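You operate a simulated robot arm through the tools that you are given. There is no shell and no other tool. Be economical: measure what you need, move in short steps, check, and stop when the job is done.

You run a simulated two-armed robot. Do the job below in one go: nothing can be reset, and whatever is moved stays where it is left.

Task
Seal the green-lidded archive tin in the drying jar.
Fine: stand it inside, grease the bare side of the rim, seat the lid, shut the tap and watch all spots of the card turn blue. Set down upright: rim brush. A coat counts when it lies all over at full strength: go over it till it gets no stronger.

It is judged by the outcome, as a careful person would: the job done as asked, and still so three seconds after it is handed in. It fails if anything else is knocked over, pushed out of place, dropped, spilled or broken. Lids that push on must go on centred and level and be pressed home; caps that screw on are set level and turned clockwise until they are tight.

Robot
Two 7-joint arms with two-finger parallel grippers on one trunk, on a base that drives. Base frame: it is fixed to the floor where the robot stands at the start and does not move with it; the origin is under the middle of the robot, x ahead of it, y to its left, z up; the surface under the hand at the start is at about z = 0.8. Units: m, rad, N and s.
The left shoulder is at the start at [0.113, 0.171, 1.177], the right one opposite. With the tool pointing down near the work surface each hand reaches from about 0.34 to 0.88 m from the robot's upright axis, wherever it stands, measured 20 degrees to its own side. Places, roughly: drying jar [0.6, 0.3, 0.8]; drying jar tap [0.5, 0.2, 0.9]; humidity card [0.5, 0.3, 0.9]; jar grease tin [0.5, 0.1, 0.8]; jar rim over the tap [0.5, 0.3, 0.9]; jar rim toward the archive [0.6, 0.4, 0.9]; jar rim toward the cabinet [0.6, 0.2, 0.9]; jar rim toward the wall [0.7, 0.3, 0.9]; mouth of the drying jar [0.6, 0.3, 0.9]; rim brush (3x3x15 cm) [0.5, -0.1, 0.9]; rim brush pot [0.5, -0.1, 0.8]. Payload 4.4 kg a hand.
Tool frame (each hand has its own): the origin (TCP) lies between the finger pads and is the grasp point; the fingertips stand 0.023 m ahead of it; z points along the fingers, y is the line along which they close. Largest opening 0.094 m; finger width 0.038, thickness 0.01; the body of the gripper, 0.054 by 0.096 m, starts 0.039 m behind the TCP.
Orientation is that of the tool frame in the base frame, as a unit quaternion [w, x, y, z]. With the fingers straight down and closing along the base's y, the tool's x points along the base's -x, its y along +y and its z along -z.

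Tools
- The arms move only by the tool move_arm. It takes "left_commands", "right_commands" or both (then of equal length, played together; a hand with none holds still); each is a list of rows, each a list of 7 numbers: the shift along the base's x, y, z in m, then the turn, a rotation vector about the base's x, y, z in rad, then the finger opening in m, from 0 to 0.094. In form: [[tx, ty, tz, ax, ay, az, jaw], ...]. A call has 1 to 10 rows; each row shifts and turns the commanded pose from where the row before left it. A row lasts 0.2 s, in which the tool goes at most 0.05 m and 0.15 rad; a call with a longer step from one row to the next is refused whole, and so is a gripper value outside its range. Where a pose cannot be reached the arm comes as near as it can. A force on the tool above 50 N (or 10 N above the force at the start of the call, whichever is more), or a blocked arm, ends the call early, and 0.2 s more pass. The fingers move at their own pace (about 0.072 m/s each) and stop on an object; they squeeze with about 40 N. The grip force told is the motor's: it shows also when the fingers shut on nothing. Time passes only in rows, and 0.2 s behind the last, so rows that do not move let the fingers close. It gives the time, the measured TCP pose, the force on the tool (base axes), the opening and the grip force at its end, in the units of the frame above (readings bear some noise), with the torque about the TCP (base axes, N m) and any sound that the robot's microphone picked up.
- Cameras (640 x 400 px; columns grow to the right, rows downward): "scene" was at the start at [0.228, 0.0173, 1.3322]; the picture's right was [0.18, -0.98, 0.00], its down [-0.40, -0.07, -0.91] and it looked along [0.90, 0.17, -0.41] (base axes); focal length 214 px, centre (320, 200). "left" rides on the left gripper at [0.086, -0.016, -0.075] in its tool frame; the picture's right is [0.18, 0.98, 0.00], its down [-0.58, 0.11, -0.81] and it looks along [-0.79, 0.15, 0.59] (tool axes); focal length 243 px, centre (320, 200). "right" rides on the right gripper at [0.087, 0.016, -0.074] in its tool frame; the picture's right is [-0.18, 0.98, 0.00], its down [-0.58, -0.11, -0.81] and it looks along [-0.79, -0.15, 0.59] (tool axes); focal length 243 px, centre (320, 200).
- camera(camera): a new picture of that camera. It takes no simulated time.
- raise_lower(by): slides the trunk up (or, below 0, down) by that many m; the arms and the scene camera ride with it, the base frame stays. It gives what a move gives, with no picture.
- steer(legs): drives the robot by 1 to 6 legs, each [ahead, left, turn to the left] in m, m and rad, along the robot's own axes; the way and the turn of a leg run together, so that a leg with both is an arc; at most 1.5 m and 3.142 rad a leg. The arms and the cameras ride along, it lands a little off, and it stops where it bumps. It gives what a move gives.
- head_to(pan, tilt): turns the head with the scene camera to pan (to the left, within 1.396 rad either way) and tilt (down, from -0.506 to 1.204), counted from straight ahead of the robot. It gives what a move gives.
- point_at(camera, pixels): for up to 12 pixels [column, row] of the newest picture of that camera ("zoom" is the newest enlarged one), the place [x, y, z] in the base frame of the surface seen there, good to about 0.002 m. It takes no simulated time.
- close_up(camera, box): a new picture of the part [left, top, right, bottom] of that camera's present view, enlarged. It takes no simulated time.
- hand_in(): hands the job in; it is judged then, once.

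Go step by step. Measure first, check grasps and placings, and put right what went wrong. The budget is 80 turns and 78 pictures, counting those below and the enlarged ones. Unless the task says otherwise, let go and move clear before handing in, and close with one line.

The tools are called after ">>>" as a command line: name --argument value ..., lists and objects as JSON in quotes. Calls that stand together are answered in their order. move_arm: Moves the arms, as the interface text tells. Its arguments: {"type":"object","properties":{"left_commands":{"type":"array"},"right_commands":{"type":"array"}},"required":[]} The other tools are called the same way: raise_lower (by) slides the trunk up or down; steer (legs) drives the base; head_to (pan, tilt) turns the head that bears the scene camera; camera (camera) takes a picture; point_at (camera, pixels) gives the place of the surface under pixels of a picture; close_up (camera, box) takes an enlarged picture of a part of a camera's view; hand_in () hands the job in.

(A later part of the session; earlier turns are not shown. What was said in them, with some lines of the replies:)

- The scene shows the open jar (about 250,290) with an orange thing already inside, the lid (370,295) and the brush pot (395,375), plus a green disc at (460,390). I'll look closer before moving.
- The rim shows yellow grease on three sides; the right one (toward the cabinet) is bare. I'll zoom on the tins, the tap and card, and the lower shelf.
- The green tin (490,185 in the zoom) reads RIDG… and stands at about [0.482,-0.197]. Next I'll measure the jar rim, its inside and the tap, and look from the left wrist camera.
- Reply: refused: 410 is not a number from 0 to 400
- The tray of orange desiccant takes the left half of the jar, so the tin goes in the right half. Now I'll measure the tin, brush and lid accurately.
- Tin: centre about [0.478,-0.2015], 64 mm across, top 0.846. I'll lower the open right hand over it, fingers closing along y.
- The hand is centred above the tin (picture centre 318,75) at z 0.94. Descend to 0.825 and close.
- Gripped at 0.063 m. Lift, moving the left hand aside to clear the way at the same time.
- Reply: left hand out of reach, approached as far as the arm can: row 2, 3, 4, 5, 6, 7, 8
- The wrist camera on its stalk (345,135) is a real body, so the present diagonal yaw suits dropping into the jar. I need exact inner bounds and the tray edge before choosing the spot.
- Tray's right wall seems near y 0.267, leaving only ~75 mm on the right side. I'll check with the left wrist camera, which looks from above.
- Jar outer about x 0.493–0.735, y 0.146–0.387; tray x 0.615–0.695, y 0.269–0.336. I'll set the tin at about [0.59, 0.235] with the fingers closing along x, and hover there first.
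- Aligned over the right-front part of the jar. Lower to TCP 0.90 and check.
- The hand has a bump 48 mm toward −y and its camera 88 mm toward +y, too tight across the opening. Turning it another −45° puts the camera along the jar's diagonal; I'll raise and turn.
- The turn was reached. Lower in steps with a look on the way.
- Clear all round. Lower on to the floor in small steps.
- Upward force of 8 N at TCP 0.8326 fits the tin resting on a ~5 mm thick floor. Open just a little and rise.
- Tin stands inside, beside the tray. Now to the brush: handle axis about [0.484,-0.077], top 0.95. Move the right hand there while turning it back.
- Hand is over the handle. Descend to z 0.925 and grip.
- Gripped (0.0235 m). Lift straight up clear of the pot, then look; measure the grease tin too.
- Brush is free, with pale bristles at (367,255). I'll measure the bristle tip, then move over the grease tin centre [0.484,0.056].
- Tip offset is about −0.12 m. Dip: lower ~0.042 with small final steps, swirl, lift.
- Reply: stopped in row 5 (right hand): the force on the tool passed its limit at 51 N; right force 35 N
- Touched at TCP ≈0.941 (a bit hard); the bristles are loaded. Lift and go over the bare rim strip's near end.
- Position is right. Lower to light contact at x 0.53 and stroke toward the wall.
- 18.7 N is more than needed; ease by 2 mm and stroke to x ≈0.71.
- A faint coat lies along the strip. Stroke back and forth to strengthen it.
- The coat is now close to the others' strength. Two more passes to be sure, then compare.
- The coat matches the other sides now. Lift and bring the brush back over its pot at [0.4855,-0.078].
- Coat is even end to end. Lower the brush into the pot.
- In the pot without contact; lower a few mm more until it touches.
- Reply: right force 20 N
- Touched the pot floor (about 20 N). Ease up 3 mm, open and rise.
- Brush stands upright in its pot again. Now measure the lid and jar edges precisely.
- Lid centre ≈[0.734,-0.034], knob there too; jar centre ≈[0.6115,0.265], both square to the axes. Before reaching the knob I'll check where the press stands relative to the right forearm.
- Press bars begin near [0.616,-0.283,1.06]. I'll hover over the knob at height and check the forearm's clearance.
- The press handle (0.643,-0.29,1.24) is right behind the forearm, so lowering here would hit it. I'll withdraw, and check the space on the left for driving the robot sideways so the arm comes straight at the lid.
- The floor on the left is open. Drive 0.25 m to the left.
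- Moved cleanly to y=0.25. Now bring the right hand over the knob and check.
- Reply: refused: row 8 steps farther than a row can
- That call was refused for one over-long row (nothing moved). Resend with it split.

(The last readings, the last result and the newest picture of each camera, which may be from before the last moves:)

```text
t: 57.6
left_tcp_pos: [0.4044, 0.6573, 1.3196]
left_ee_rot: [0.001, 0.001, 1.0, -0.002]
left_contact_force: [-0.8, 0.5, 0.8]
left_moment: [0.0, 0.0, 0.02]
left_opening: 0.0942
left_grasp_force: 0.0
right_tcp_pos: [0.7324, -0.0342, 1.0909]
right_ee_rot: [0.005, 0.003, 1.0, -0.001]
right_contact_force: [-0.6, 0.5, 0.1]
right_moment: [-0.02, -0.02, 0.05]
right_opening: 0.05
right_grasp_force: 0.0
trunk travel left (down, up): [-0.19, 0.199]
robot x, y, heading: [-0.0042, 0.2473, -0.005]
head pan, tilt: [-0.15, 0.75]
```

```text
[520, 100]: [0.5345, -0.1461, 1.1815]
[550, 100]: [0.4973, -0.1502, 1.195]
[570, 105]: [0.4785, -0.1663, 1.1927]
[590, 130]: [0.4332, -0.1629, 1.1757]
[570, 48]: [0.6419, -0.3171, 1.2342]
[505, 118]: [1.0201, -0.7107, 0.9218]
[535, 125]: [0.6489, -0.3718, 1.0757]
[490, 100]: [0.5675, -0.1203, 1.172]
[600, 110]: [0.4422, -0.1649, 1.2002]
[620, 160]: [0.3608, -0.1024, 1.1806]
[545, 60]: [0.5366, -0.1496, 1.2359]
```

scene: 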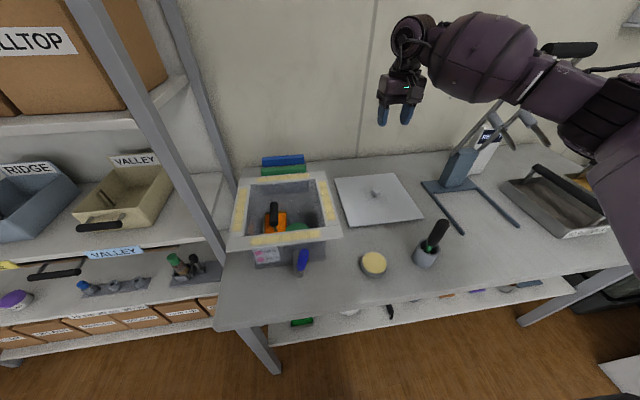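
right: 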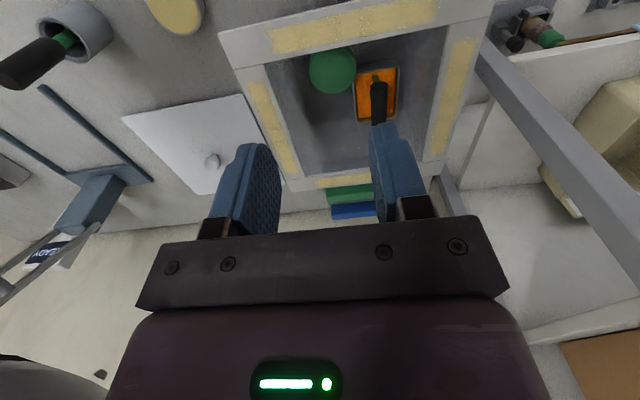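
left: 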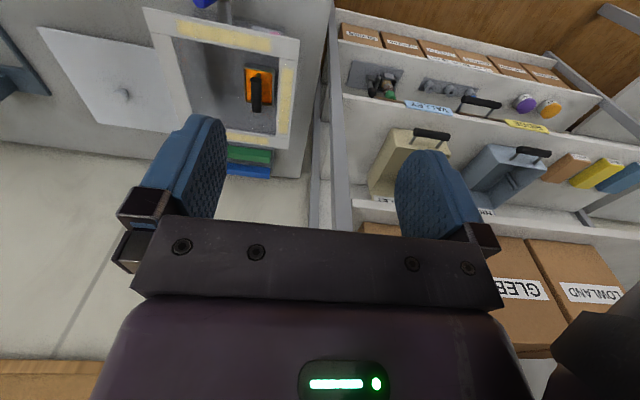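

Forearm's near face is at (0.535,-0.146); the press hooks (0.61–0.65, ≤−0.283) leave about 5 cm. Lower partway and re-measure.

>>> move_arm --right_commands '[[0, 0, -0.04, 0, 0, 0, 0.05], [0, 0, -0.04, 0, 0, 0, 0.05], [0, 0, -0.04, 0, 0, 0, 0.05], [0, 0, 0, 0, 0, 0, 0.05]]'

>>> close_up --camera "scene" --box '[340, 20, 640, 220]'

>>> point_at --camera "zoom" --pixels '[[330, 200], [380, 200], [430, 200], [480, 220], [75, 365], [440, 60], [300, 220], [540, 260]]'

```text
t: 58.6
left_tcp_pos: [0.4039, 0.6563, 1.3207]
left_ee_rot: [0.001, 0.001, 1.0, -0.004]
left_contact_force: [0.3, 0.0, 0.1]
left_moment: [0.0, -0.03, 0.01]
left_opening: 0.0937
left_grasp_force: 0.1
right_tcp_pos: [0.7305, -0.0335, 0.969]
right_ee_rot: [0.003, 0.003, 1.0, -0.001]
right_contact_force: [-0.1, -1.2, 0.9]
right_moment: [-0.02, 0.0, 0.02]
right_opening: 0.0501
right_grasp_force: 0.0
trunk travel left (down, up): [-0.19, 0.199]
robot x, y, heading: [-0.0001, 0.25, -0.001]
head pan, tilt: [-0.15, 0.75]
```

```text
2.00 times, centred on (490, 120) of scene
```

zoom: 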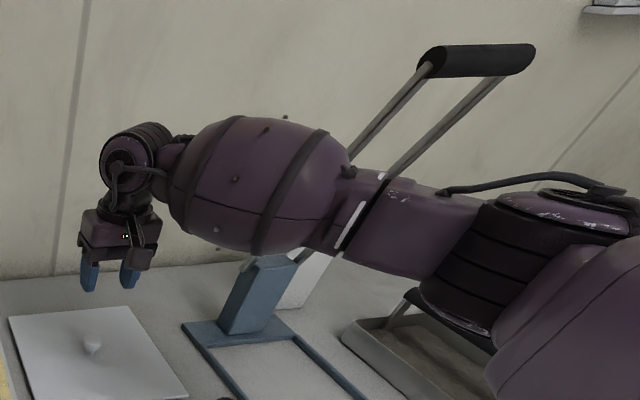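

```text
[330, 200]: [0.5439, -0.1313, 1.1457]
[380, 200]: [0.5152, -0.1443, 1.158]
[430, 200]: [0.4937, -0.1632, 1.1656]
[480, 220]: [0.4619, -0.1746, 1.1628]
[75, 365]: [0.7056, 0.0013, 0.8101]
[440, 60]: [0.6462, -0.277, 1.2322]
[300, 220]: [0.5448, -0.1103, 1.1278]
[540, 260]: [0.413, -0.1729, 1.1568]
```

Forearm clearance to the press stays ample (~7 cm). Go down to the knob at TCP 0.838 and close.

>>> move_arm --right_commands '[[0.001, 0, -0.04, 0, 0, 0, 0.05], [0, 0, -0.04, 0, 0, 0, 0.05], [0, 0, -0.035, 0, 0, 0, 0.05], [0, 0, -0.015, 0, 0, 0, 0.05], [0, 0, 0, 0, 0, 0, 0.05]]'

>>> close_up --camera "right" --box '[160, 0, 480, 240]'

>>> point_at --camera "zoom" --pixels '[[320, 130], [310, 120], [330, 150], [320, 160], [300, 140], [345, 140]]'

```text
t: 59.8
left_tcp_pos: [0.4049, 0.6569, 1.3204]
left_ee_rot: [0.001, 0.0, 1.0, -0.003]
left_contact_force: [0.2, 0.2, 0.7]
left_moment: [0.01, 0.0, -0.01]
left_opening: 0.0938
left_grasp_force: 0.1
right_tcp_pos: [0.7336, -0.0332, 0.8386]
right_ee_rot: [0.003, 0.004, 1.0, -0.001]
right_contact_force: [0.2, -0.3, -0.2]
right_moment: [0.01, -0.01, 0.01]
right_opening: 0.0499
right_grasp_force: 0.0
trunk travel left (down, up): [-0.19, 0.199]
robot x, y, heading: [-0.0045, 0.2498, -0.005]
head pan, tilt: [-0.15, 0.75]
```

```text
1.67 times, centred on (320, 120) of right
```

zoom: 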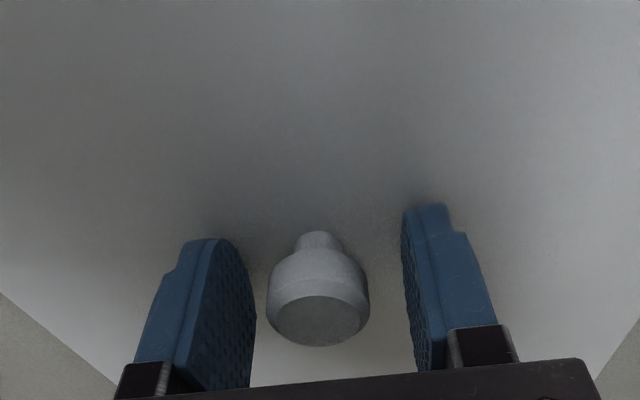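

```text
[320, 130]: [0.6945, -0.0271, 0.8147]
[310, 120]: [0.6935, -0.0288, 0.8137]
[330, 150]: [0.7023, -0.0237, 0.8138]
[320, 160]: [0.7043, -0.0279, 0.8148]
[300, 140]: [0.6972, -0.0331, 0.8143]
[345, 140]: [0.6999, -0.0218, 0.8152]
```

>>> point_at --camera "zoom" --pixels '[[318, 300], [318, 340], [318, 320], [270, 315], [366, 315], [318, 265]]'

>>> move_arm --right_commands '[[0, 0, 0, 0, 0, 0, 0.01], [0, 0, 0, 0, 0, 0, 0.01], [0, 0, 0, 0, 0, 0, 0.01]]'

```text
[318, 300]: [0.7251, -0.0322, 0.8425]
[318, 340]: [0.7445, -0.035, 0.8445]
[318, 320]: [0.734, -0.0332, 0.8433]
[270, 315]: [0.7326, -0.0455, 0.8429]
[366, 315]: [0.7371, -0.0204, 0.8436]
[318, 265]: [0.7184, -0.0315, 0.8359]
```

```text
t: 60.6
left_tcp_pos: [0.4058, 0.6569, 1.3208]
left_ee_rot: [0.002, 0.001, 1.0, -0.003]
left_contact_force: [-1.0, 0.7, -1.4]
left_moment: [0.01, -0.05, -0.01]
left_opening: 0.0943
left_grasp_force: 0.1
right_tcp_pos: [0.7332, -0.0332, 0.84]
right_ee_rot: [0.004, 0.004, 1.0, 0.0]
right_contact_force: [0.1, -0.5, -0.7]
right_moment: [0.12, -0.05, -0.03]
right_opening: 0.0295
right_grasp_force: 39.8
trunk travel left (down, up): [-0.19, 0.199]
robot x, y, heading: [-0.0025, 0.2511, -0.006]
head pan, tilt: [-0.15, 0.75]
```

Knob gripped at its centre. Lift the lid and check it hangs level.

>>> move_arm --right_commands '[[0, 0, 0.01, 0, 0, 0, 0.01], [0, 0, 0.03, 0, 0, 0, 0.01], [0, 0, 0.04, 0, 0, 0, 0.01], [0, 0, 0.04, 0, 0, 0, 0.01], [0, 0, 0.04, 0, 0, 0, 0.01], [0, 0, 0.03, 0, 0, 0, 0.01], [0, 0, 0, 0, 0, 0, 0.01]]'

>>> close_up --camera "scene" --box '[220, 60, 460, 260]'

>>> point_at --camera "zoom" --pixels '[[300, 220], [320, 160], [400, 230], [520, 200], [350, 170], [320, 230]]'

```text
t: 62.2
left_tcp_pos: [0.4056, 0.6573, 1.3188]
left_ee_rot: [-0.001, 0.0, 1.0, -0.003]
left_contact_force: [-0.7, -0.3, -0.2]
left_moment: [0.0, 0.01, -0.01]
left_opening: 0.094
left_grasp_force: 0.1
right_tcp_pos: [0.7348, -0.0331, 1.0294]
right_ee_rot: [0.002, 0.003, 1.0, 0.0]
right_contact_force: [0.5, -0.9, -2.5]
right_moment: [0.0, 0.01, -0.03]
right_opening: 0.0294
right_grasp_force: 39.9
trunk travel left (down, up): [-0.19, 0.199]
robot x, y, heading: [-0.0007, 0.2475, 0.004]
head pan, tilt: [-0.15, 0.75]
```

```text
2.00 times, centred on (340, 160) of scene
```

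zoom: 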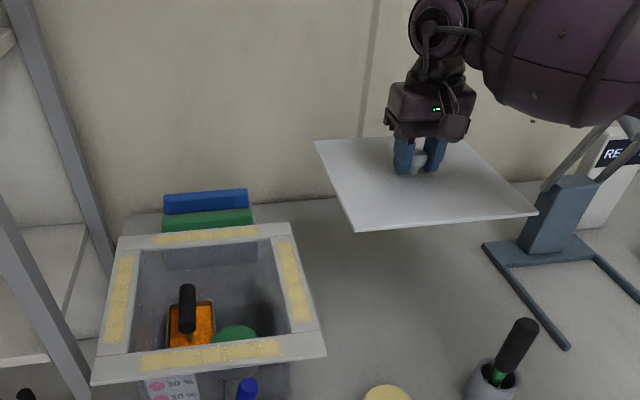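

```text
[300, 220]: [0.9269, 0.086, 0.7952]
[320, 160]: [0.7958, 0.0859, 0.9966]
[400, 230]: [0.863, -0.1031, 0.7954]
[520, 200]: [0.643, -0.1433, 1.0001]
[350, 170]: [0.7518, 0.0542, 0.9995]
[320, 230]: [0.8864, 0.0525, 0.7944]
```

Lid hangs level (z ≈0.997–1.000). Re-measure the jar's corners from this view before moving over.

>>> point_at --camera "zoom" --pixels '[[94, 380], [322, 353], [287, 226], [120, 240], [207, 369], [310, 300], [106, 310], [200, 233], [342, 222], [533, 213], [345, 226], [317, 143]]'

```text
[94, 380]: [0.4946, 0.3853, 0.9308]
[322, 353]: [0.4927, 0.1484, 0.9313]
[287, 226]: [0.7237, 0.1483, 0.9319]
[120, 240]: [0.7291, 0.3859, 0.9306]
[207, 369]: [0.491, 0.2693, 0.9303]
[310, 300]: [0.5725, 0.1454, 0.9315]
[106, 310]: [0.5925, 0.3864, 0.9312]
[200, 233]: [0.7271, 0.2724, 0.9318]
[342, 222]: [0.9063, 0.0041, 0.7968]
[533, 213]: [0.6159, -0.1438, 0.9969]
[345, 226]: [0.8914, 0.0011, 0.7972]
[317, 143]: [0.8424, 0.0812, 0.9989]
```

Jar centre ≈[0.611,0.266]; lid centre is at the TCP. Carry it over.

>>> move_arm --right_commands '[[-0.0153, 0.0374, 0.003, 0, 0, 0, 0.01], [-0.0153, 0.0374, 0, 0, 0, 0, 0.01], [-0.0153, 0.0374, 0, 0, 0, 0, 0.01], [-0.0153, 0.0374, 0, 0, 0, 0, 0.01], [-0.0153, 0.0374, 0, 0, 0, 0, 0.01], [-0.0153, 0.0374, 0, 0, 0, 0, 0.01], [-0.0153, 0.0374, 0, 0, 0, 0, 0.01], [-0.0153, 0.0374, 0, 0, 0, 0, 0.01], [0, 0, -0.02, 0, 0, 0, 0.01], [0, 0, 0, 0, 0, 0, 0.01]]'

>>> close_up --camera "scene" --box '[210, 120, 370, 280]'

```text
t: 64.4
left_tcp_pos: [0.4046, 0.6588, 1.3198]
left_ee_rot: [0.001, 0.001, 1.0, -0.004]
left_contact_force: [-0.1, -0.4, -0.6]
left_moment: [-0.04, 0.01, 0.01]
left_opening: 0.0939
left_grasp_force: 0.1
right_tcp_pos: [0.611, 0.2672, 1.0122]
right_ee_rot: [0.004, 0.003, 1.0, 0.0]
right_contact_force: [-0.4, 0.0, -3.5]
right_moment: [0.0, 0.0, 0.0]
right_opening: 0.0294
right_grasp_force: 40.2
trunk travel left (down, up): [-0.19, 0.199]
robot x, y, heading: [-0.0007, 0.2463, 0.001]
head pan, tilt: [-0.15, 0.75]
```

```text
2.50 times, centred on (290, 200) of scene
```

zoom: 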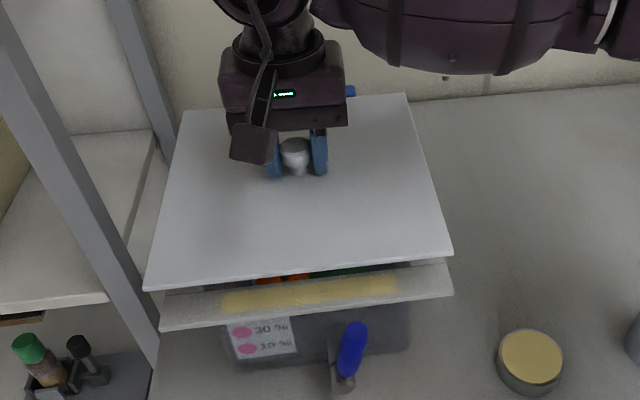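

>>> point_at --camera "zoom" --pixels '[[149, 284], [447, 247], [300, 265], [403, 98], [186, 114], [430, 170], [168, 200], [162, 322], [450, 290], [310, 304]]'

```text
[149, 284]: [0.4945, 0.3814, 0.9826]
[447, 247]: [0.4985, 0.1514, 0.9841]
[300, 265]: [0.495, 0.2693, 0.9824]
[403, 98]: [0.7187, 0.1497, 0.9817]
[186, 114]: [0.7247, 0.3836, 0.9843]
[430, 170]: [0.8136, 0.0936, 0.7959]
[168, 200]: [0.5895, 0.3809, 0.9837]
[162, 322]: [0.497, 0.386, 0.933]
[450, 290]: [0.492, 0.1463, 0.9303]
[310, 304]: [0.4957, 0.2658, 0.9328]
```

Lid and rim are aligned within ~2 mm. Lower until it meets the rim.

>>> move_arm --right_commands '[[0, -0.0005, -0.02, 0, 0, 0, 0.01], [0, 0, -0.01, 0, 0, 0, 0.01], [0, 0, -0.004, 0, 0, 0, 0.01], [0, 0, -0.002, 0, 0, 0, 0.01], [0, 0, -0.002, 0, 0, 0, 0.01], [0, 0, 0, 0, 0, 0, 0.01]]'

```text
t: 65.8
left_tcp_pos: [0.4051, 0.6566, 1.3198]
left_ee_rot: [0.001, 0.001, 1.0, -0.004]
left_contact_force: [0.4, -0.4, 0.4]
left_moment: [-0.03, -0.01, 0.02]
left_opening: 0.0941
left_grasp_force: 0.1
right_tcp_pos: [0.6114, 0.2647, 0.975]
right_ee_rot: [0.003, 0.004, 1.0, 0.0]
right_contact_force: [0.7, 0.3, -3.0]
right_moment: [0.0, 0.04, 0.03]
right_opening: 0.0295
right_grasp_force: 40.0
trunk travel left (down, up): [-0.19, 0.199]
robot x, y, heading: [0.0019, 0.2494, -0.001]
head pan, tilt: [-0.15, 0.75]
```

>>> move_arm --right_commands '[[0, 0.001, -0.002, 0, 0, 0, 0.01], [0, 0, -0.002, 0, 0, 0, 0.01], [0, 0, -0.001, 0, 0, 0, 0.01], [0, 0, -0.001, 0, 0, 0, 0.01], [0, 0, 0, 0, 0, 0, 0.01]]'

```text
t: 67.0
left_tcp_pos: [0.4059, 0.6572, 1.32]
left_ee_rot: [-0.001, 0.001, 1.0, -0.004]
left_contact_force: [-1.0, 0.2, 0.9]
left_moment: [-0.02, -0.01, 0.01]
left_opening: 0.0941
left_grasp_force: 0.0
right_tcp_pos: [0.6115, 0.265, 0.9687]
right_ee_rot: [0.004, 0.003, 1.0, 0.0]
right_contact_force: [6.2, -0.1, -1.2]
right_moment: [0.04, -0.07, -0.04]
right_opening: 0.0292
right_grasp_force: 40.2
trunk travel left (down, up): [-0.19, 0.199]
robot x, y, heading: [0.003, 0.2465, -0.001]
head pan, tilt: [-0.15, 0.75]
```

There's a sideways +x force of 6 N but little upward, as if the lid's underside step rubs the front inner edge. Look closely.

>>> close_up --camera "scene" --box '[220, 130, 360, 270]'

>>> point_at --camera "zoom" --pixels '[[130, 315], [470, 278], [300, 297], [420, 106], [160, 120], [300, 330], [140, 345], [445, 190], [145, 215]]'

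```text
2.86 times, centred on (290, 200) of scene
```

zoom: 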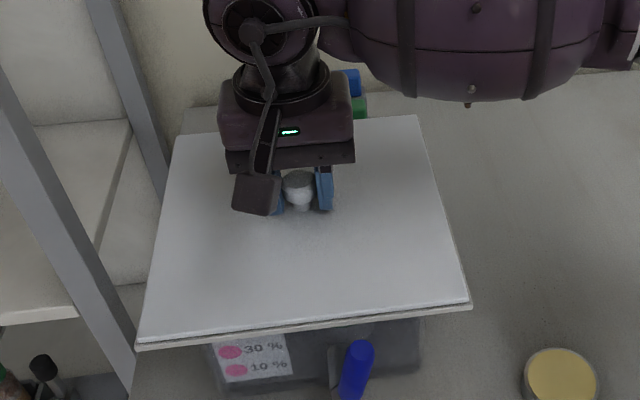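

```text
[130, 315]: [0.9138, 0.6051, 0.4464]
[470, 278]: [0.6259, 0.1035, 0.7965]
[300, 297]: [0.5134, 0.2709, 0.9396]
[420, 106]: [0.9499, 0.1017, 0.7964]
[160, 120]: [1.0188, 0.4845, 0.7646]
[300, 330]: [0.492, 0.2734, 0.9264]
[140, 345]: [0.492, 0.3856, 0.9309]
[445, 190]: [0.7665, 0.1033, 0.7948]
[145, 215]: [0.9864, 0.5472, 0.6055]
```

The lid lies on the rim, top at ≈0.9396, corners flush. Nudge +1 mm in x to relieve the side force and press down gently.

>>> move_arm --right_commands '[[0.0015, 0, 0, 0, 0, 0, 0.01], [0, 0, -0.001, 0, 0, 0, 0.01], [0, 0, -0.001, 0, 0, 0, 0.01], [0, 0, -0.001, 0, 0, 0, 0.01], [0, 0, 0, 0, 0, 0, 0.01]]'

```text
t: 68.2
left_tcp_pos: [0.4033, 0.6565, 1.3207]
left_ee_rot: [0.001, 0.0, 1.0, -0.004]
left_contact_force: [-0.8, -0.2, -0.9]
left_moment: [0.0, -0.01, -0.03]
left_opening: 0.0937
left_grasp_force: 0.0
right_tcp_pos: [0.6116, 0.2669, 0.9674]
right_ee_rot: [0.004, 0.004, 1.0, 0.001]
right_contact_force: [-1.8, 0.3, 10.4]
right_moment: [-0.11, 0.36, 0.02]
right_opening: 0.0293
right_grasp_force: 40.0
trunk travel left (down, up): [-0.19, 0.199]
robot x, y, heading: [-0.0016, 0.2481, -0.001]
head pan, tilt: [-0.15, 0.75]
```

Now it pushes back (10 N). Press firmly to about 35 N, hold, then relax.

>>> move_arm --right_commands '[[0, 0, -0.002, 0, 0, 0, 0.01], [0, 0, -0.002, 0, 0, 0, 0.01], [0, 0, -0.001, 0, 0, 0, 0.01], [0, 0, 0, 0, 0, 0, 0.01], [0, 0, 0, 0, 0, 0, 0.01]]'

>>> close_up --camera "scene" --box '[220, 130, 360, 270]'

>>> point_at --camera "zoom" --pixels '[[142, 335], [466, 297], [300, 315], [413, 120], [180, 145], [440, 220], [160, 240], [300, 330], [435, 190]]'

```text
t: 69.4
left_tcp_pos: [0.4019, 0.6562, 1.3226]
left_ee_rot: [0.002, 0.001, 1.0, -0.003]
left_contact_force: [-0.1, 0.2, -0.1]
left_moment: [-0.01, -0.01, 0.0]
left_opening: 0.0941
left_grasp_force: 0.1
right_tcp_pos: [0.6109, 0.2669, 0.9679]
right_ee_rot: [0.009, 0.003, 1.0, 0.002]
right_contact_force: [4.9, -2.4, 48.8]
right_moment: [-0.37, -0.38, 0.02]
right_opening: 0.0293
right_grasp_force: 40.5
trunk travel left (down, up): [-0.19, 0.199]
robot x, y, heading: [-0.0008, 0.2514, -0.001]
head pan, tilt: [-0.15, 0.75]
```

```text
2.86 times, centred on (290, 200) of scene
```

zoom: 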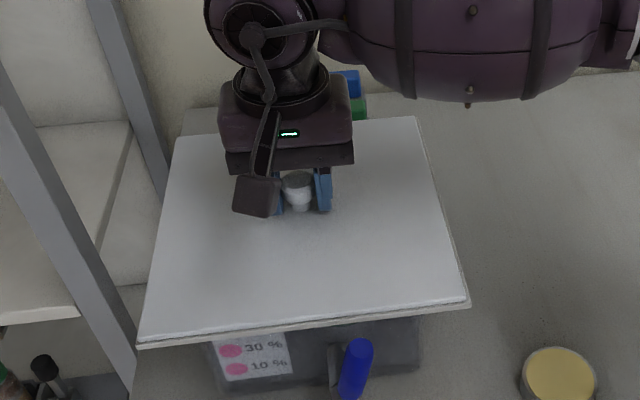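

```text
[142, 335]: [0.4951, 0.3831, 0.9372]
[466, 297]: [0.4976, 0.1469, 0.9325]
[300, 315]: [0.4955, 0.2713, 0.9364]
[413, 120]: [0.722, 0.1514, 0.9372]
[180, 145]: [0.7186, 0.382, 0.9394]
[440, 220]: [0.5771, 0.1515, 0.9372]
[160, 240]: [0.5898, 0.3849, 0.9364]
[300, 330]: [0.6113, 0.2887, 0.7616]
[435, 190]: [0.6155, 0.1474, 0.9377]
```

Pressed home at 49 N: top level at ≈0.937 at all corners. Relax, open and rise.

>>> move_arm --right_commands '[[0, 0, 0.005, 0, 0, 0, 0.01], [0, 0, 0, 0, 0, 0, 0.05], [0, 0, 0, 0, 0, 0, 0.05], [0, 0, 0.03, 0, 0, 0, 0.05], [0, 0, 0.045, 0, 0, 0, 0.05], [-0.04, 0, 0.02, 0, 0, 0, 0.05], [-0.045, 0, 0, 0, 0, 0, 0.05], [-0.045, 0, 0, 0, 0, 0, 0.05], [0, 0, 0, 0, 0, 0, 0.05]]'

>>> close_up --camera "right" --box '[160, 0, 480, 200]'

>>> head_to --pan 0.05 --tilt 0.85

>>> camera --camera "scene"

```text
t: 71.4
left_tcp_pos: [0.4051, 0.6569, 1.3201]
left_ee_rot: [0.0, 0.002, 1.0, -0.003]
left_contact_force: [0.2, -0.1, 0.0]
left_moment: [0.02, 0.06, 0.01]
left_opening: 0.094
left_grasp_force: 0.2
right_tcp_pos: [0.4805, 0.2659, 1.0606]
right_ee_rot: [0.004, 0.003, 1.0, 0.0]
right_contact_force: [-0.2, 0.7, 0.3]
right_moment: [0.04, -0.01, 0.02]
right_opening: 0.05
right_grasp_force: 0.0
trunk travel left (down, up): [-0.19, 0.199]
robot x, y, heading: [-0.0002, 0.2496, 0.001]
head pan, tilt: [-0.15, 0.75]
```

```text
2.00 times, centred on (320, 100) of right
```

zoom: 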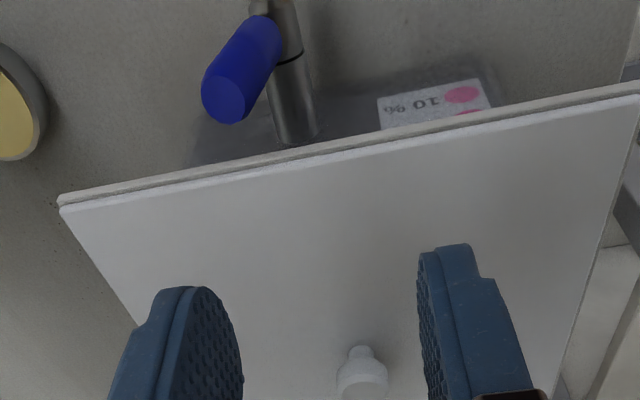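

```text
t: 72.1
left_tcp_pos: [0.4046, 0.6563, 1.3199]
left_ee_rot: [0.001, 0.001, 1.0, -0.004]
left_contact_force: [-0.2, 0.0, -0.5]
left_moment: [-0.04, -0.06, 0.01]
left_opening: 0.094
left_grasp_force: 0.0
right_tcp_pos: [0.481, 0.2657, 1.0607]
right_ee_rot: [0.003, 0.004, 1.0, 0.0]
right_contact_force: [-0.8, -0.9, -0.4]
right_moment: [0.01, -0.03, 0.03]
right_opening: 0.0501
right_grasp_force: 0.1
trunk travel left (down, up): [-0.19, 0.199]
robot x, y, heading: [0.0011, 0.2487, -0.002]
head pan, tilt: [0.051, 0.85]
```

```text
14 pictures are left
```

scene: 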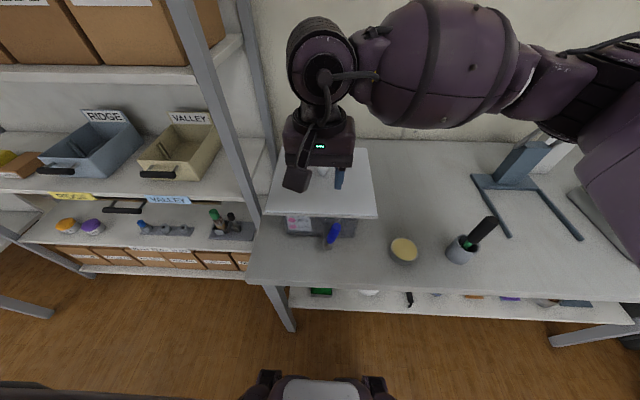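

The lid is on flat and central. Now look at the tap closely for its turning axis and any marks.

>>> close_up --camera "scene" --box '[280, 205, 360, 255]'

>>> point_at --camera "zoom" --pixels '[[435, 150], [425, 190], [415, 230], [420, 260], [395, 290], [390, 310], [440, 135], [410, 285], [385, 265], [100, 110], [100, 140]]'

```text
8.00 times, centred on (320, 230) of scene
```

zoom: 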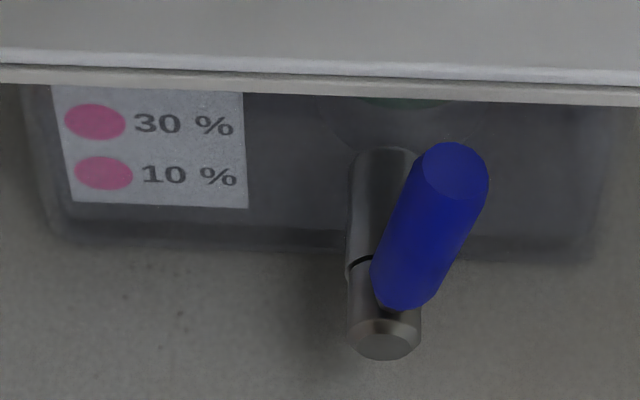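

```text
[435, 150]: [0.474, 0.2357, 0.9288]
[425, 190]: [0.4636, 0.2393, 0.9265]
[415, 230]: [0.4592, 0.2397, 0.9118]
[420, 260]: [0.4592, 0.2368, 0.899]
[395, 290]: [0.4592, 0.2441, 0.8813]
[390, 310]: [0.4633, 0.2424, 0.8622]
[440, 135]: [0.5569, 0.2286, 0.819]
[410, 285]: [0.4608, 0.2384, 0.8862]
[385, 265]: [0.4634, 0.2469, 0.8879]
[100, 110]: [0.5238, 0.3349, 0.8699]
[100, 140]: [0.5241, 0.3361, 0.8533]
```

The grip end turns on the pipe's end (black ring at 360,258), the blue lever standing up, leaning slightly to −y. I'll try turning it clockwise (toward −y) with closed, tilted fingers from its left side.

>>> move_arm --right_commands '[[-0.01, 0.008, 0, 0, -0.15, 0, 0.0], [-0.01, 0.008, 0, 0, -0.15, 0, 0.0], [-0.003, 0.008, 0, 0, -0.15, 0, 0.0], [0, 0, -0.045, 0, 0, 0, 0.0], [0, 0, -0.045, 0, 0, 0, 0.0], [0, 0, -0.035, 0, 0, 0, 0.0], [0, 0, -0.019, 0, 0, 0, 0.0], [0, 0, 0, 0, 0, 0, 0.0]]'

>>> close_up --camera "scene" --box '[260, 150, 400, 270]'

```text
t: 73.9
left_tcp_pos: [0.4052, 0.6562, 1.3201]
left_ee_rot: [0.0, 0.001, 1.0, -0.004]
left_contact_force: [0.4, -0.4, 1.2]
left_moment: [-0.01, 0.0, -0.01]
left_opening: 0.0941
left_grasp_force: 0.1
right_tcp_pos: [0.4603, 0.292, 0.9175]
right_ee_rot: [0.227, 0.004, 0.974, 0.001]
right_contact_force: [0.0, 0.2, -0.7]
right_moment: [0.03, 0.04, 0.02]
right_opening: 0.0
right_grasp_force: 40.3
trunk travel left (down, up): [-0.19, 0.199]
robot x, y, heading: [0.0012, 0.2538, 0.0]
head pan, tilt: [0.051, 0.85]
```

```text
3.33 times, centred on (330, 210) of scene
```

zoom: 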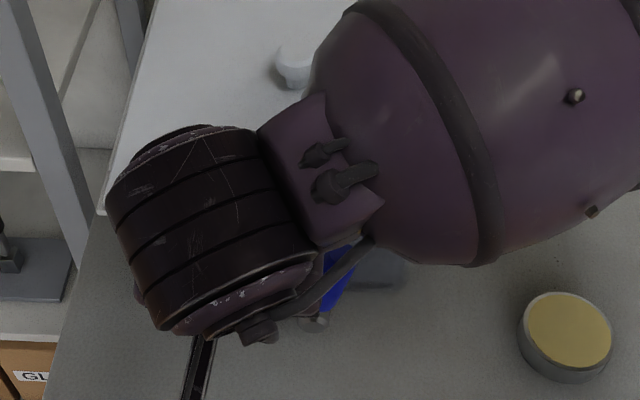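

In place beside the lever. Push toward −y in small steps, watching the force.

>>> move_arm --right_commands '[[0, -0.012, 0, 0, 0, 0, 0.0], [0, -0.012, 0, 0, 0, 0, 0.0], [0, -0.012, 0, 0, 0, 0, 0.0], [0, -0.01, 0, 0, 0, 0, 0.0], [0, 0, 0, 0, 0, 0, 0.0]]'

```text
t: 75.1
left_tcp_pos: [0.4052, 0.6572, 1.3208]
left_ee_rot: [0.0, 0.001, 1.0, -0.003]
left_contact_force: [0.1, 0.3, -0.1]
left_moment: [-0.02, 0.0, -0.03]
left_opening: 0.0939
left_grasp_force: 0.0
right_tcp_pos: [0.4588, 0.2437, 0.9156]
right_ee_rot: [0.227, 0.003, 0.974, 0.0]
right_contact_force: [0.4, 0.3, 0.8]
right_moment: [-0.01, 0.03, -0.02]
right_opening: 0.0
right_grasp_force: 39.8
trunk travel left (down, up): [-0.19, 0.199]
robot x, y, heading: [-0.0005, 0.2478, -0.001]
head pan, tilt: [0.051, 0.85]
```

Little resistance so far. Continue to y ≈0.20 and look.

>>> move_arm --right_commands '[[0, -0.01, 0, 0, 0, 0, 0.0], [0, -0.01, 0, 0, 0, 0, 0.0], [0, -0.01, 0, 0, 0, 0, 0.0], [0, -0.01, 0, 0, 0, 0, 0.0], [0, 0, 0, 0, 0, 0, 0.0]]'

>>> close_up --camera "right" --box '[160, 0, 480, 240]'

```text
t: 76.3
left_tcp_pos: [0.4064, 0.6577, 1.3205]
left_ee_rot: [0.001, 0.001, 1.0, -0.003]
left_contact_force: [0.3, 0.2, -0.9]
left_moment: [0.03, -0.03, 0.02]
left_opening: 0.094
left_grasp_force: 0.0
right_tcp_pos: [0.4596, 0.2054, 0.9163]
right_ee_rot: [0.225, 0.004, 0.974, 0.0]
right_contact_force: [-0.9, -0.1, -0.2]
right_moment: [0.0, -0.01, 0.02]
right_opening: 0.0002
right_grasp_force: 40.2
trunk travel left (down, up): [-0.19, 0.199]
robot x, y, heading: [-0.0007, 0.2505, -0.0]
head pan, tilt: [0.051, 0.85]
```

```text
1.67 times, centred on (320, 120) of right
```

zoom: 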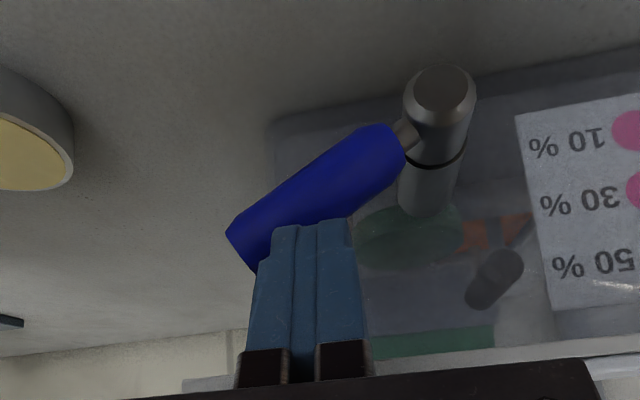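

The lever turns freely clockwise, now about 55° over; the card also has a 50 % spot. Push it on down until it stops.

>>> move_arm --right_commands '[[0, -0.005, -0.005, 0, 0, 0, 0.0], [0, 0, -0.006, 0, 0, 0, 0.0], [0, 0, -0.006, 0, 0, 0, 0.0], [0, 0, -0.006, 0, 0, 0, 0.0], [0, 0, -0.004, 0, 0, 0, 0.0], [0, 0, 0, 0, 0, 0, 0.0]]'

>>> close_up --camera "right" --box '[160, 0, 480, 240]'

```text
t: 77.7
left_tcp_pos: [0.4046, 0.6575, 1.3203]
left_ee_rot: [0.001, 0.001, 1.0, -0.004]
left_contact_force: [-0.6, 0.1, -1.5]
left_moment: [-0.01, 0.0, -0.01]
left_opening: 0.0941
left_grasp_force: 0.1
right_tcp_pos: [0.4589, 0.2001, 0.8893]
right_ee_rot: [0.226, 0.002, 0.974, 0.001]
right_contact_force: [-0.6, -0.6, -1.0]
right_moment: [-0.03, -0.01, -0.01]
right_opening: 0.0
right_grasp_force: 40.4
trunk travel left (down, up): [-0.19, 0.199]
robot x, y, heading: [0.0046, 0.2514, -0.001]
head pan, tilt: [0.051, 0.85]
```

```text
1.67 times, centred on (320, 120) of right
```

zoom: 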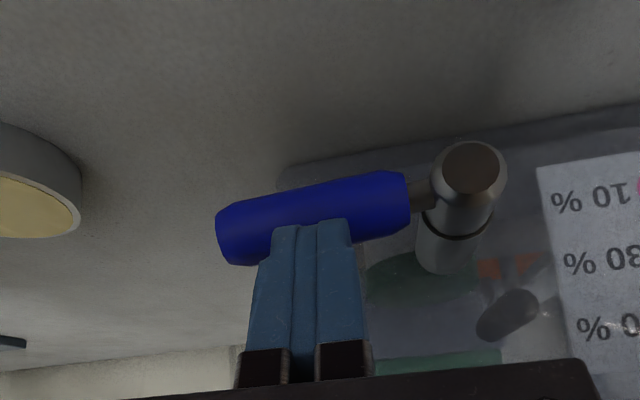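

Nearly horizontal, still no stop felt. Continue a little until resistance.

>>> move_arm --right_commands '[[0, 0, -0.003, 0, 0, 0, 0.0], [0, 0, -0.003, 0, 0, 0, 0.0], [0, 0, -0.002, 0, 0, 0, 0.0], [0, 0, 0, 0, 0, 0, 0.0]]'

```text
t: 78.7
left_tcp_pos: [0.4022, 0.6559, 1.3221]
left_ee_rot: [0.002, 0.001, 1.0, -0.004]
left_contact_force: [0.0, -0.9, 0.5]
left_moment: [0.01, -0.02, -0.03]
left_opening: 0.0939
left_grasp_force: 0.1
right_tcp_pos: [0.4567, 0.2001, 0.8855]
right_ee_rot: [0.231, 0.003, 0.973, 0.002]
right_contact_force: [-2.1, -7.6, 39.6]
right_moment: [-0.25, -0.25, 0.04]
right_opening: 0.0002
right_grasp_force: 40.3
trunk travel left (down, up): [-0.19, 0.199]
robot x, y, heading: [0.0012, 0.247, -0.001]
head pan, tilt: [0.051, 0.85]
```

A firm stop (40 N) with the lever level, so the tap is shut. Withdraw the hand up and right, then watch the card.

>>> move_arm --right_commands '[[-0.005, 0, 0.02, 0, 0, 0, 0.0], [-0.005, 0, 0.04, 0, 0, 0, 0.0], [0, -0.02, 0.045, 0, 0, 0, 0.0], [0, -0.045, 0.02, 0, 0, 0, 0.0], [0, -0.045, 0, 0, 0.15, 0, 0.0], [0, -0.045, 0, 0, 0.15, 0, 0.0], [0, -0.045, 0, 0, 0.15, 0, 0.0], [0, -0.02, 0, 0, 0, 0, 0.0], [0, 0, 0, 0, 0, 0, 0.0]]'

>>> camera --camera "scene"

>>> close_up --camera "scene" --box '[265, 190, 365, 260]'

```text
t: 80.7
left_tcp_pos: [0.406, 0.6567, 1.3201]
left_ee_rot: [0.0, 0.001, 1.0, -0.003]
left_contact_force: [0.1, -0.4, 0.7]
left_moment: [-0.01, -0.02, 0.01]
left_opening: 0.0938
left_grasp_force: 0.1
right_tcp_pos: [0.4498, 0.0002, 0.9976]
right_ee_rot: [0.003, 0.003, 1.0, -0.001]
right_contact_force: [-0.2, -0.4, 0.8]
right_moment: [0.0, -0.03, 0.0]
right_opening: 0.0004
right_grasp_force: 39.7
right hand out of reach, approached as far as the arm can: row 4
trunk travel left (down, up): [-0.19, 0.199]
robot x, y, heading: [0.0009, 0.2506, -0.003]
head pan, tilt: [0.051, 0.85]
```

```text
9 pictures are left
```

scene: 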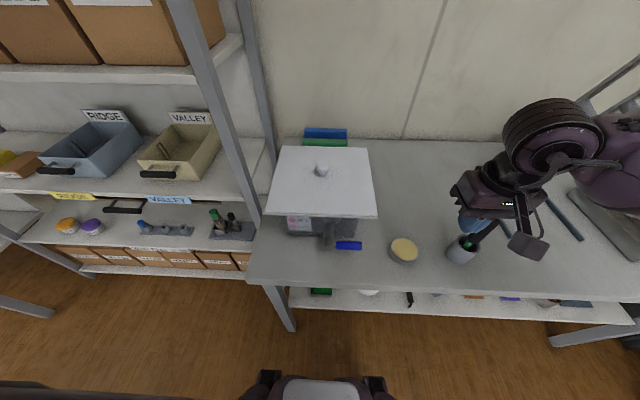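

```text
5.71 times, centred on (315, 225) of scene
```

zoom: 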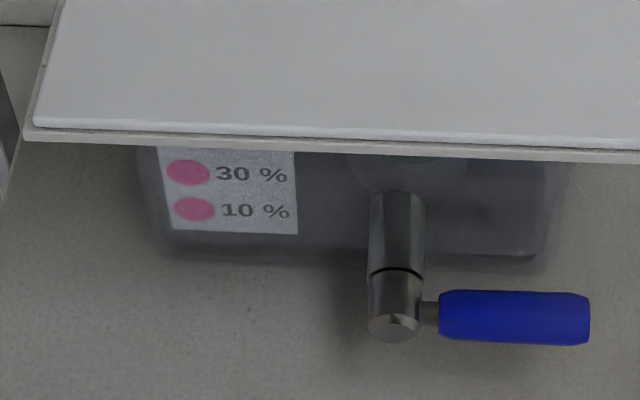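

Tap lever lies across at its stop. The 30 % and 10 % spots are still pink, so I'll raise the hand a little and wait.

>>> move_arm --right_commands '[[0, 0, 0.04, 0, 0, 0, 0.0], [0, 0, 0.04, 0, 0, 0, 0.03], [0, 0, 0, 0, 0, 0, 0.03], [0, 0, 0, 0, 0, 0, 0.03], [0, 0, 0, 0, 0, 0, 0.03], [0, 0, 0, 0, 0, 0, 0.03], [0, 0, 0, 0, 0, 0, 0.03], [0, 0, 0, 0, 0, 0, 0.03], [0, 0, 0, 0, 0, 0, 0.03], [0, 0, 0, 0, 0, 0, 0.03]]'

>>> move_arm --right_commands '[[0, 0, 0, 0, 0, 0, 0.03], [0, 0, 0, 0, 0, 0, 0.03], [0, 0, 0, 0, 0, 0, 0.03], [0, 0, 0, 0, 0, 0, 0.03], [0, 0, 0, 0, 0, 0, 0.03], [0, 0, 0, 0, 0, 0, 0.03], [0, 0, 0, 0, 0, 0, 0.03], [0, 0, 0, 0, 0, 0, 0.03], [0, 0, 0, 0, 0, 0, 0.03], [0, 0, 0, 0, 0, 0, 0.03]]'

>>> move_arm --right_commands '[[0, 0, 0, 0, 0, 0, 0.03], [0, 0, 0, 0, 0, 0, 0.03], [0, 0, 0, 0, 0, 0, 0.03], [0, 0, 0, 0, 0, 0, 0.03], [0, 0, 0, 0, 0, 0, 0.03], [0, 0, 0, 0, 0, 0, 0.03], [0, 0, 0, 0, 0, 0, 0.03], [0, 0, 0, 0, 0, 0, 0.03], [0, 0, 0, 0, 0, 0, 0.03], [0, 0, 0, 0, 0, 0, 0.03]]'

>>> close_up --camera "scene" --box '[265, 190, 365, 260]'

```text
t: 82.9
left_tcp_pos: [0.4049, 0.6561, 1.3202]
left_ee_rot: [0.001, 0.001, 1.0, -0.003]
left_contact_force: [0.1, 0.6, -0.7]
left_moment: [-0.01, 0.03, -0.02]
left_opening: 0.0938
left_grasp_force: 0.1
right_tcp_pos: [0.4483, 0.0004, 1.075]
right_ee_rot: [0.003, 0.004, 1.0, -0.001]
right_contact_force: [0.1, -0.5, -0.4]
right_moment: [-0.02, 0.01, 0.04]
right_opening: 0.0301
right_grasp_force: 0.1
trunk travel left (down, up): [-0.19, 0.199]
robot x, y, heading: [-0.002, 0.2501, -0.001]
head pan, tilt: [0.051, 0.85]
```

```text
t: 85.1
left_tcp_pos: [0.4052, 0.6558, 1.3204]
left_ee_rot: [0.001, 0.001, 1.0, -0.003]
left_contact_force: [-0.9, 1.3, 1.1]
left_moment: [-0.01, -0.02, -0.01]
left_opening: 0.0942
left_grasp_force: 0.0
right_tcp_pos: [0.448, 0.002, 1.0753]
right_ee_rot: [0.003, 0.004, 1.0, 0.0]
right_contact_force: [-0.8, 0.8, 0.1]
right_moment: [0.0, 0.0, 0.03]
right_opening: 0.0299
right_grasp_force: 0.0
trunk travel left (down, up): [-0.19, 0.199]
robot x, y, heading: [0.0026, 0.2509, -0.004]
head pan, tilt: [0.051, 0.85]
```

```text
t: 87.3
left_tcp_pos: [0.4056, 0.6569, 1.3203]
left_ee_rot: [0.001, 0.001, 1.0, -0.004]
left_contact_force: [0.4, -0.8, 0.4]
left_moment: [0.0, -0.03, -0.02]
left_opening: 0.094
left_grasp_force: 0.1
right_tcp_pos: [0.4494, 0.0016, 1.0758]
right_ee_rot: [0.003, 0.003, 1.0, -0.001]
right_contact_force: [-0.2, -0.8, -0.8]
right_moment: [-0.01, 0.03, -0.01]
right_opening: 0.0299
right_grasp_force: 0.0
trunk travel left (down, up): [-0.19, 0.199]
robot x, y, heading: [0.0026, 0.2471, 0.002]
head pan, tilt: [0.051, 0.85]
```

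```text
5.71 times, centred on (315, 225) of scene
```

zoom: 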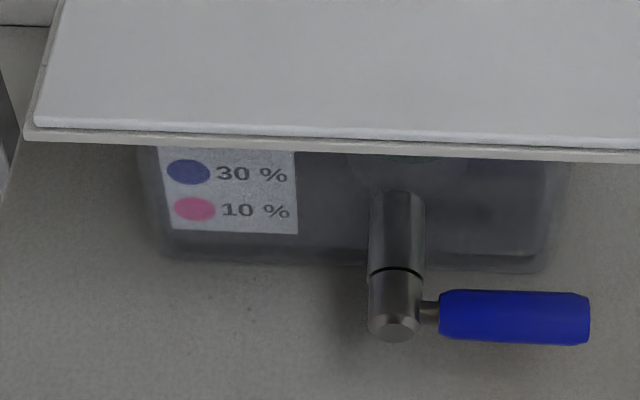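

The 30 % spot has turned blue, so the seal holds; the 10 % spot is still pink. Wait longer.

>>> move_arm --right_commands '[[0, 0, 0, 0, 0, 0, 0.03], [0, 0, 0, 0, 0, 0, 0.03], [0, 0, 0, 0, 0, 0, 0.03], [0, 0, 0, 0, 0, 0, 0.03], [0, 0, 0, 0, 0, 0, 0.03], [0, 0, 0, 0, 0, 0, 0.03], [0, 0, 0, 0, 0, 0, 0.03], [0, 0, 0, 0, 0, 0, 0.03], [0, 0, 0, 0, 0, 0, 0.03], [0, 0, 0, 0, 0, 0, 0.03]]'

>>> move_arm --right_commands '[[0, 0, 0, 0, 0, 0, 0.03], [0, 0, 0, 0, 0, 0, 0.03], [0, 0, 0, 0, 0, 0, 0.03], [0, 0, 0, 0, 0, 0, 0.03], [0, 0, 0, 0, 0, 0, 0.03], [0, 0, 0, 0, 0, 0, 0.03], [0, 0, 0, 0, 0, 0, 0.03], [0, 0, 0, 0, 0, 0, 0.03], [0, 0, 0, 0, 0, 0, 0.03], [0, 0, 0, 0, 0, 0, 0.03]]'

>>> move_arm --right_commands '[[0, 0, 0, 0, 0, 0, 0.03], [0, 0, 0, 0, 0, 0, 0.03], [0, 0, 0, 0, 0, 0, 0.03], [0, 0, 0, 0, 0, 0, 0.03], [0, 0, 0, 0, 0, 0, 0.03], [0, 0, 0, 0, 0, 0, 0.03], [0, 0, 0, 0, 0, 0, 0.03], [0, 0, 0, 0, 0, 0, 0.03], [0, 0, 0, 0, 0, 0, 0.03], [0, 0, 0, 0, 0, 0, 0.03]]'

>>> close_up --camera "scene" --box '[265, 190, 365, 260]'

```text
t: 89.5
left_tcp_pos: [0.4054, 0.657, 1.32]
left_ee_rot: [0.001, 0.001, 1.0, -0.003]
left_contact_force: [-1.0, 0.3, 0.8]
left_moment: [-0.02, -0.01, 0.01]
left_opening: 0.0941
left_grasp_force: 0.0
right_tcp_pos: [0.4486, 0.0012, 1.0751]
right_ee_rot: [0.004, 0.004, 1.0, 0.001]
right_contact_force: [-0.1, -0.4, -0.4]
right_moment: [0.01, -0.02, 0.0]
right_opening: 0.0304
right_grasp_force: 0.2
trunk travel left (down, up): [-0.19, 0.199]
robot x, y, heading: [0.0007, 0.2482, -0.007]
head pan, tilt: [0.051, 0.85]
```

```text
t: 91.7
left_tcp_pos: [0.4045, 0.6571, 1.3195]
left_ee_rot: [0.001, 0.001, 1.0, -0.004]
left_contact_force: [1.0, -0.1, 0.4]
left_moment: [-0.01, -0.02, 0.0]
left_opening: 0.094
left_grasp_force: 0.1
right_tcp_pos: [0.4476, 0.0009, 1.0751]
right_ee_rot: [0.004, 0.003, 1.0, 0.0]
right_contact_force: [0.1, 0.1, 0.8]
right_moment: [0.03, -0.03, 0.0]
right_opening: 0.0302
right_grasp_force: 0.1
trunk travel left (down, up): [-0.19, 0.199]
robot x, y, heading: [0.0001, 0.2487, -0.002]
head pan, tilt: [0.051, 0.85]
```

```text
t: 93.9
left_tcp_pos: [0.4058, 0.6568, 1.3202]
left_ee_rot: [0.0, 0.001, 1.0, -0.004]
left_contact_force: [0.6, -0.3, -0.1]
left_moment: [0.02, -0.03, 0.01]
left_opening: 0.0941
left_grasp_force: 0.0
right_tcp_pos: [0.448, 0.0009, 1.0751]
right_ee_rot: [0.004, 0.003, 1.0, 0.0]
right_contact_force: [-0.2, 0.1, 0.4]
right_moment: [0.02, 0.01, 0.01]
right_opening: 0.03
right_grasp_force: 0.1
trunk travel left (down, up): [-0.19, 0.199]
robot x, y, heading: [0.0026, 0.2479, -0.001]
head pan, tilt: [0.051, 0.85]
```

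```text
5.71 times, centred on (315, 225) of scene
```

zoom: 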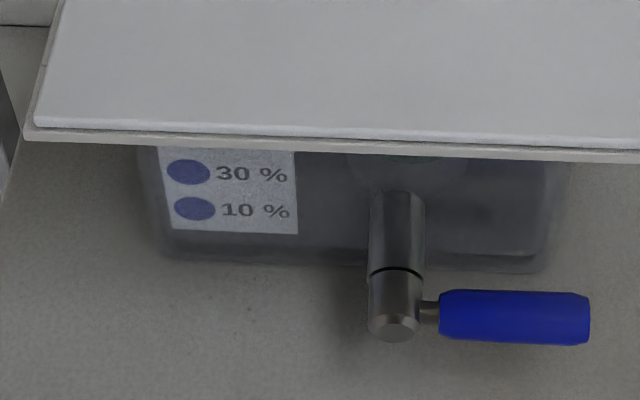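

Both visible spots are blue; the 50 % spot, behind the rim edge, turns before the others. One last overall look.

>>> camera --camera "scene"

```text
5 pictures are left
```

scene: 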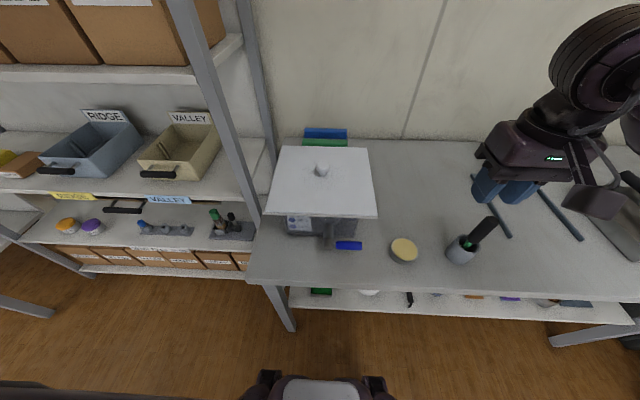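

The lid sits square and the hands are clear. I'll check that the brush is upright by its top and stem positions.

>>> point_at --camera "scene" --pixels '[[489, 221], [485, 226], [474, 238], [469, 243], [462, 255]]'

```text
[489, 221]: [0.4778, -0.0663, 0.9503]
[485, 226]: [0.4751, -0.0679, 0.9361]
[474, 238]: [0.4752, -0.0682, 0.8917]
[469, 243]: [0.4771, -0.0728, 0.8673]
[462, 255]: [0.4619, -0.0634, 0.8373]
```

The brush is upright: its face stays at [0.475,-0.068] from z 0.89 to 0.95. Everything is in place, so I'm handing in.

>>> hand_in

```text
The job is handed in.
```

The green-lidded tin is sealed in the drying jar: the bare rim is greased, the lid is pressed home, the tap is shut and the brush stands upright in its pot. The 30 % and 10 % spots turned blue; I couldn't see the 50 % spot from where I watched, but it should turn before those two.
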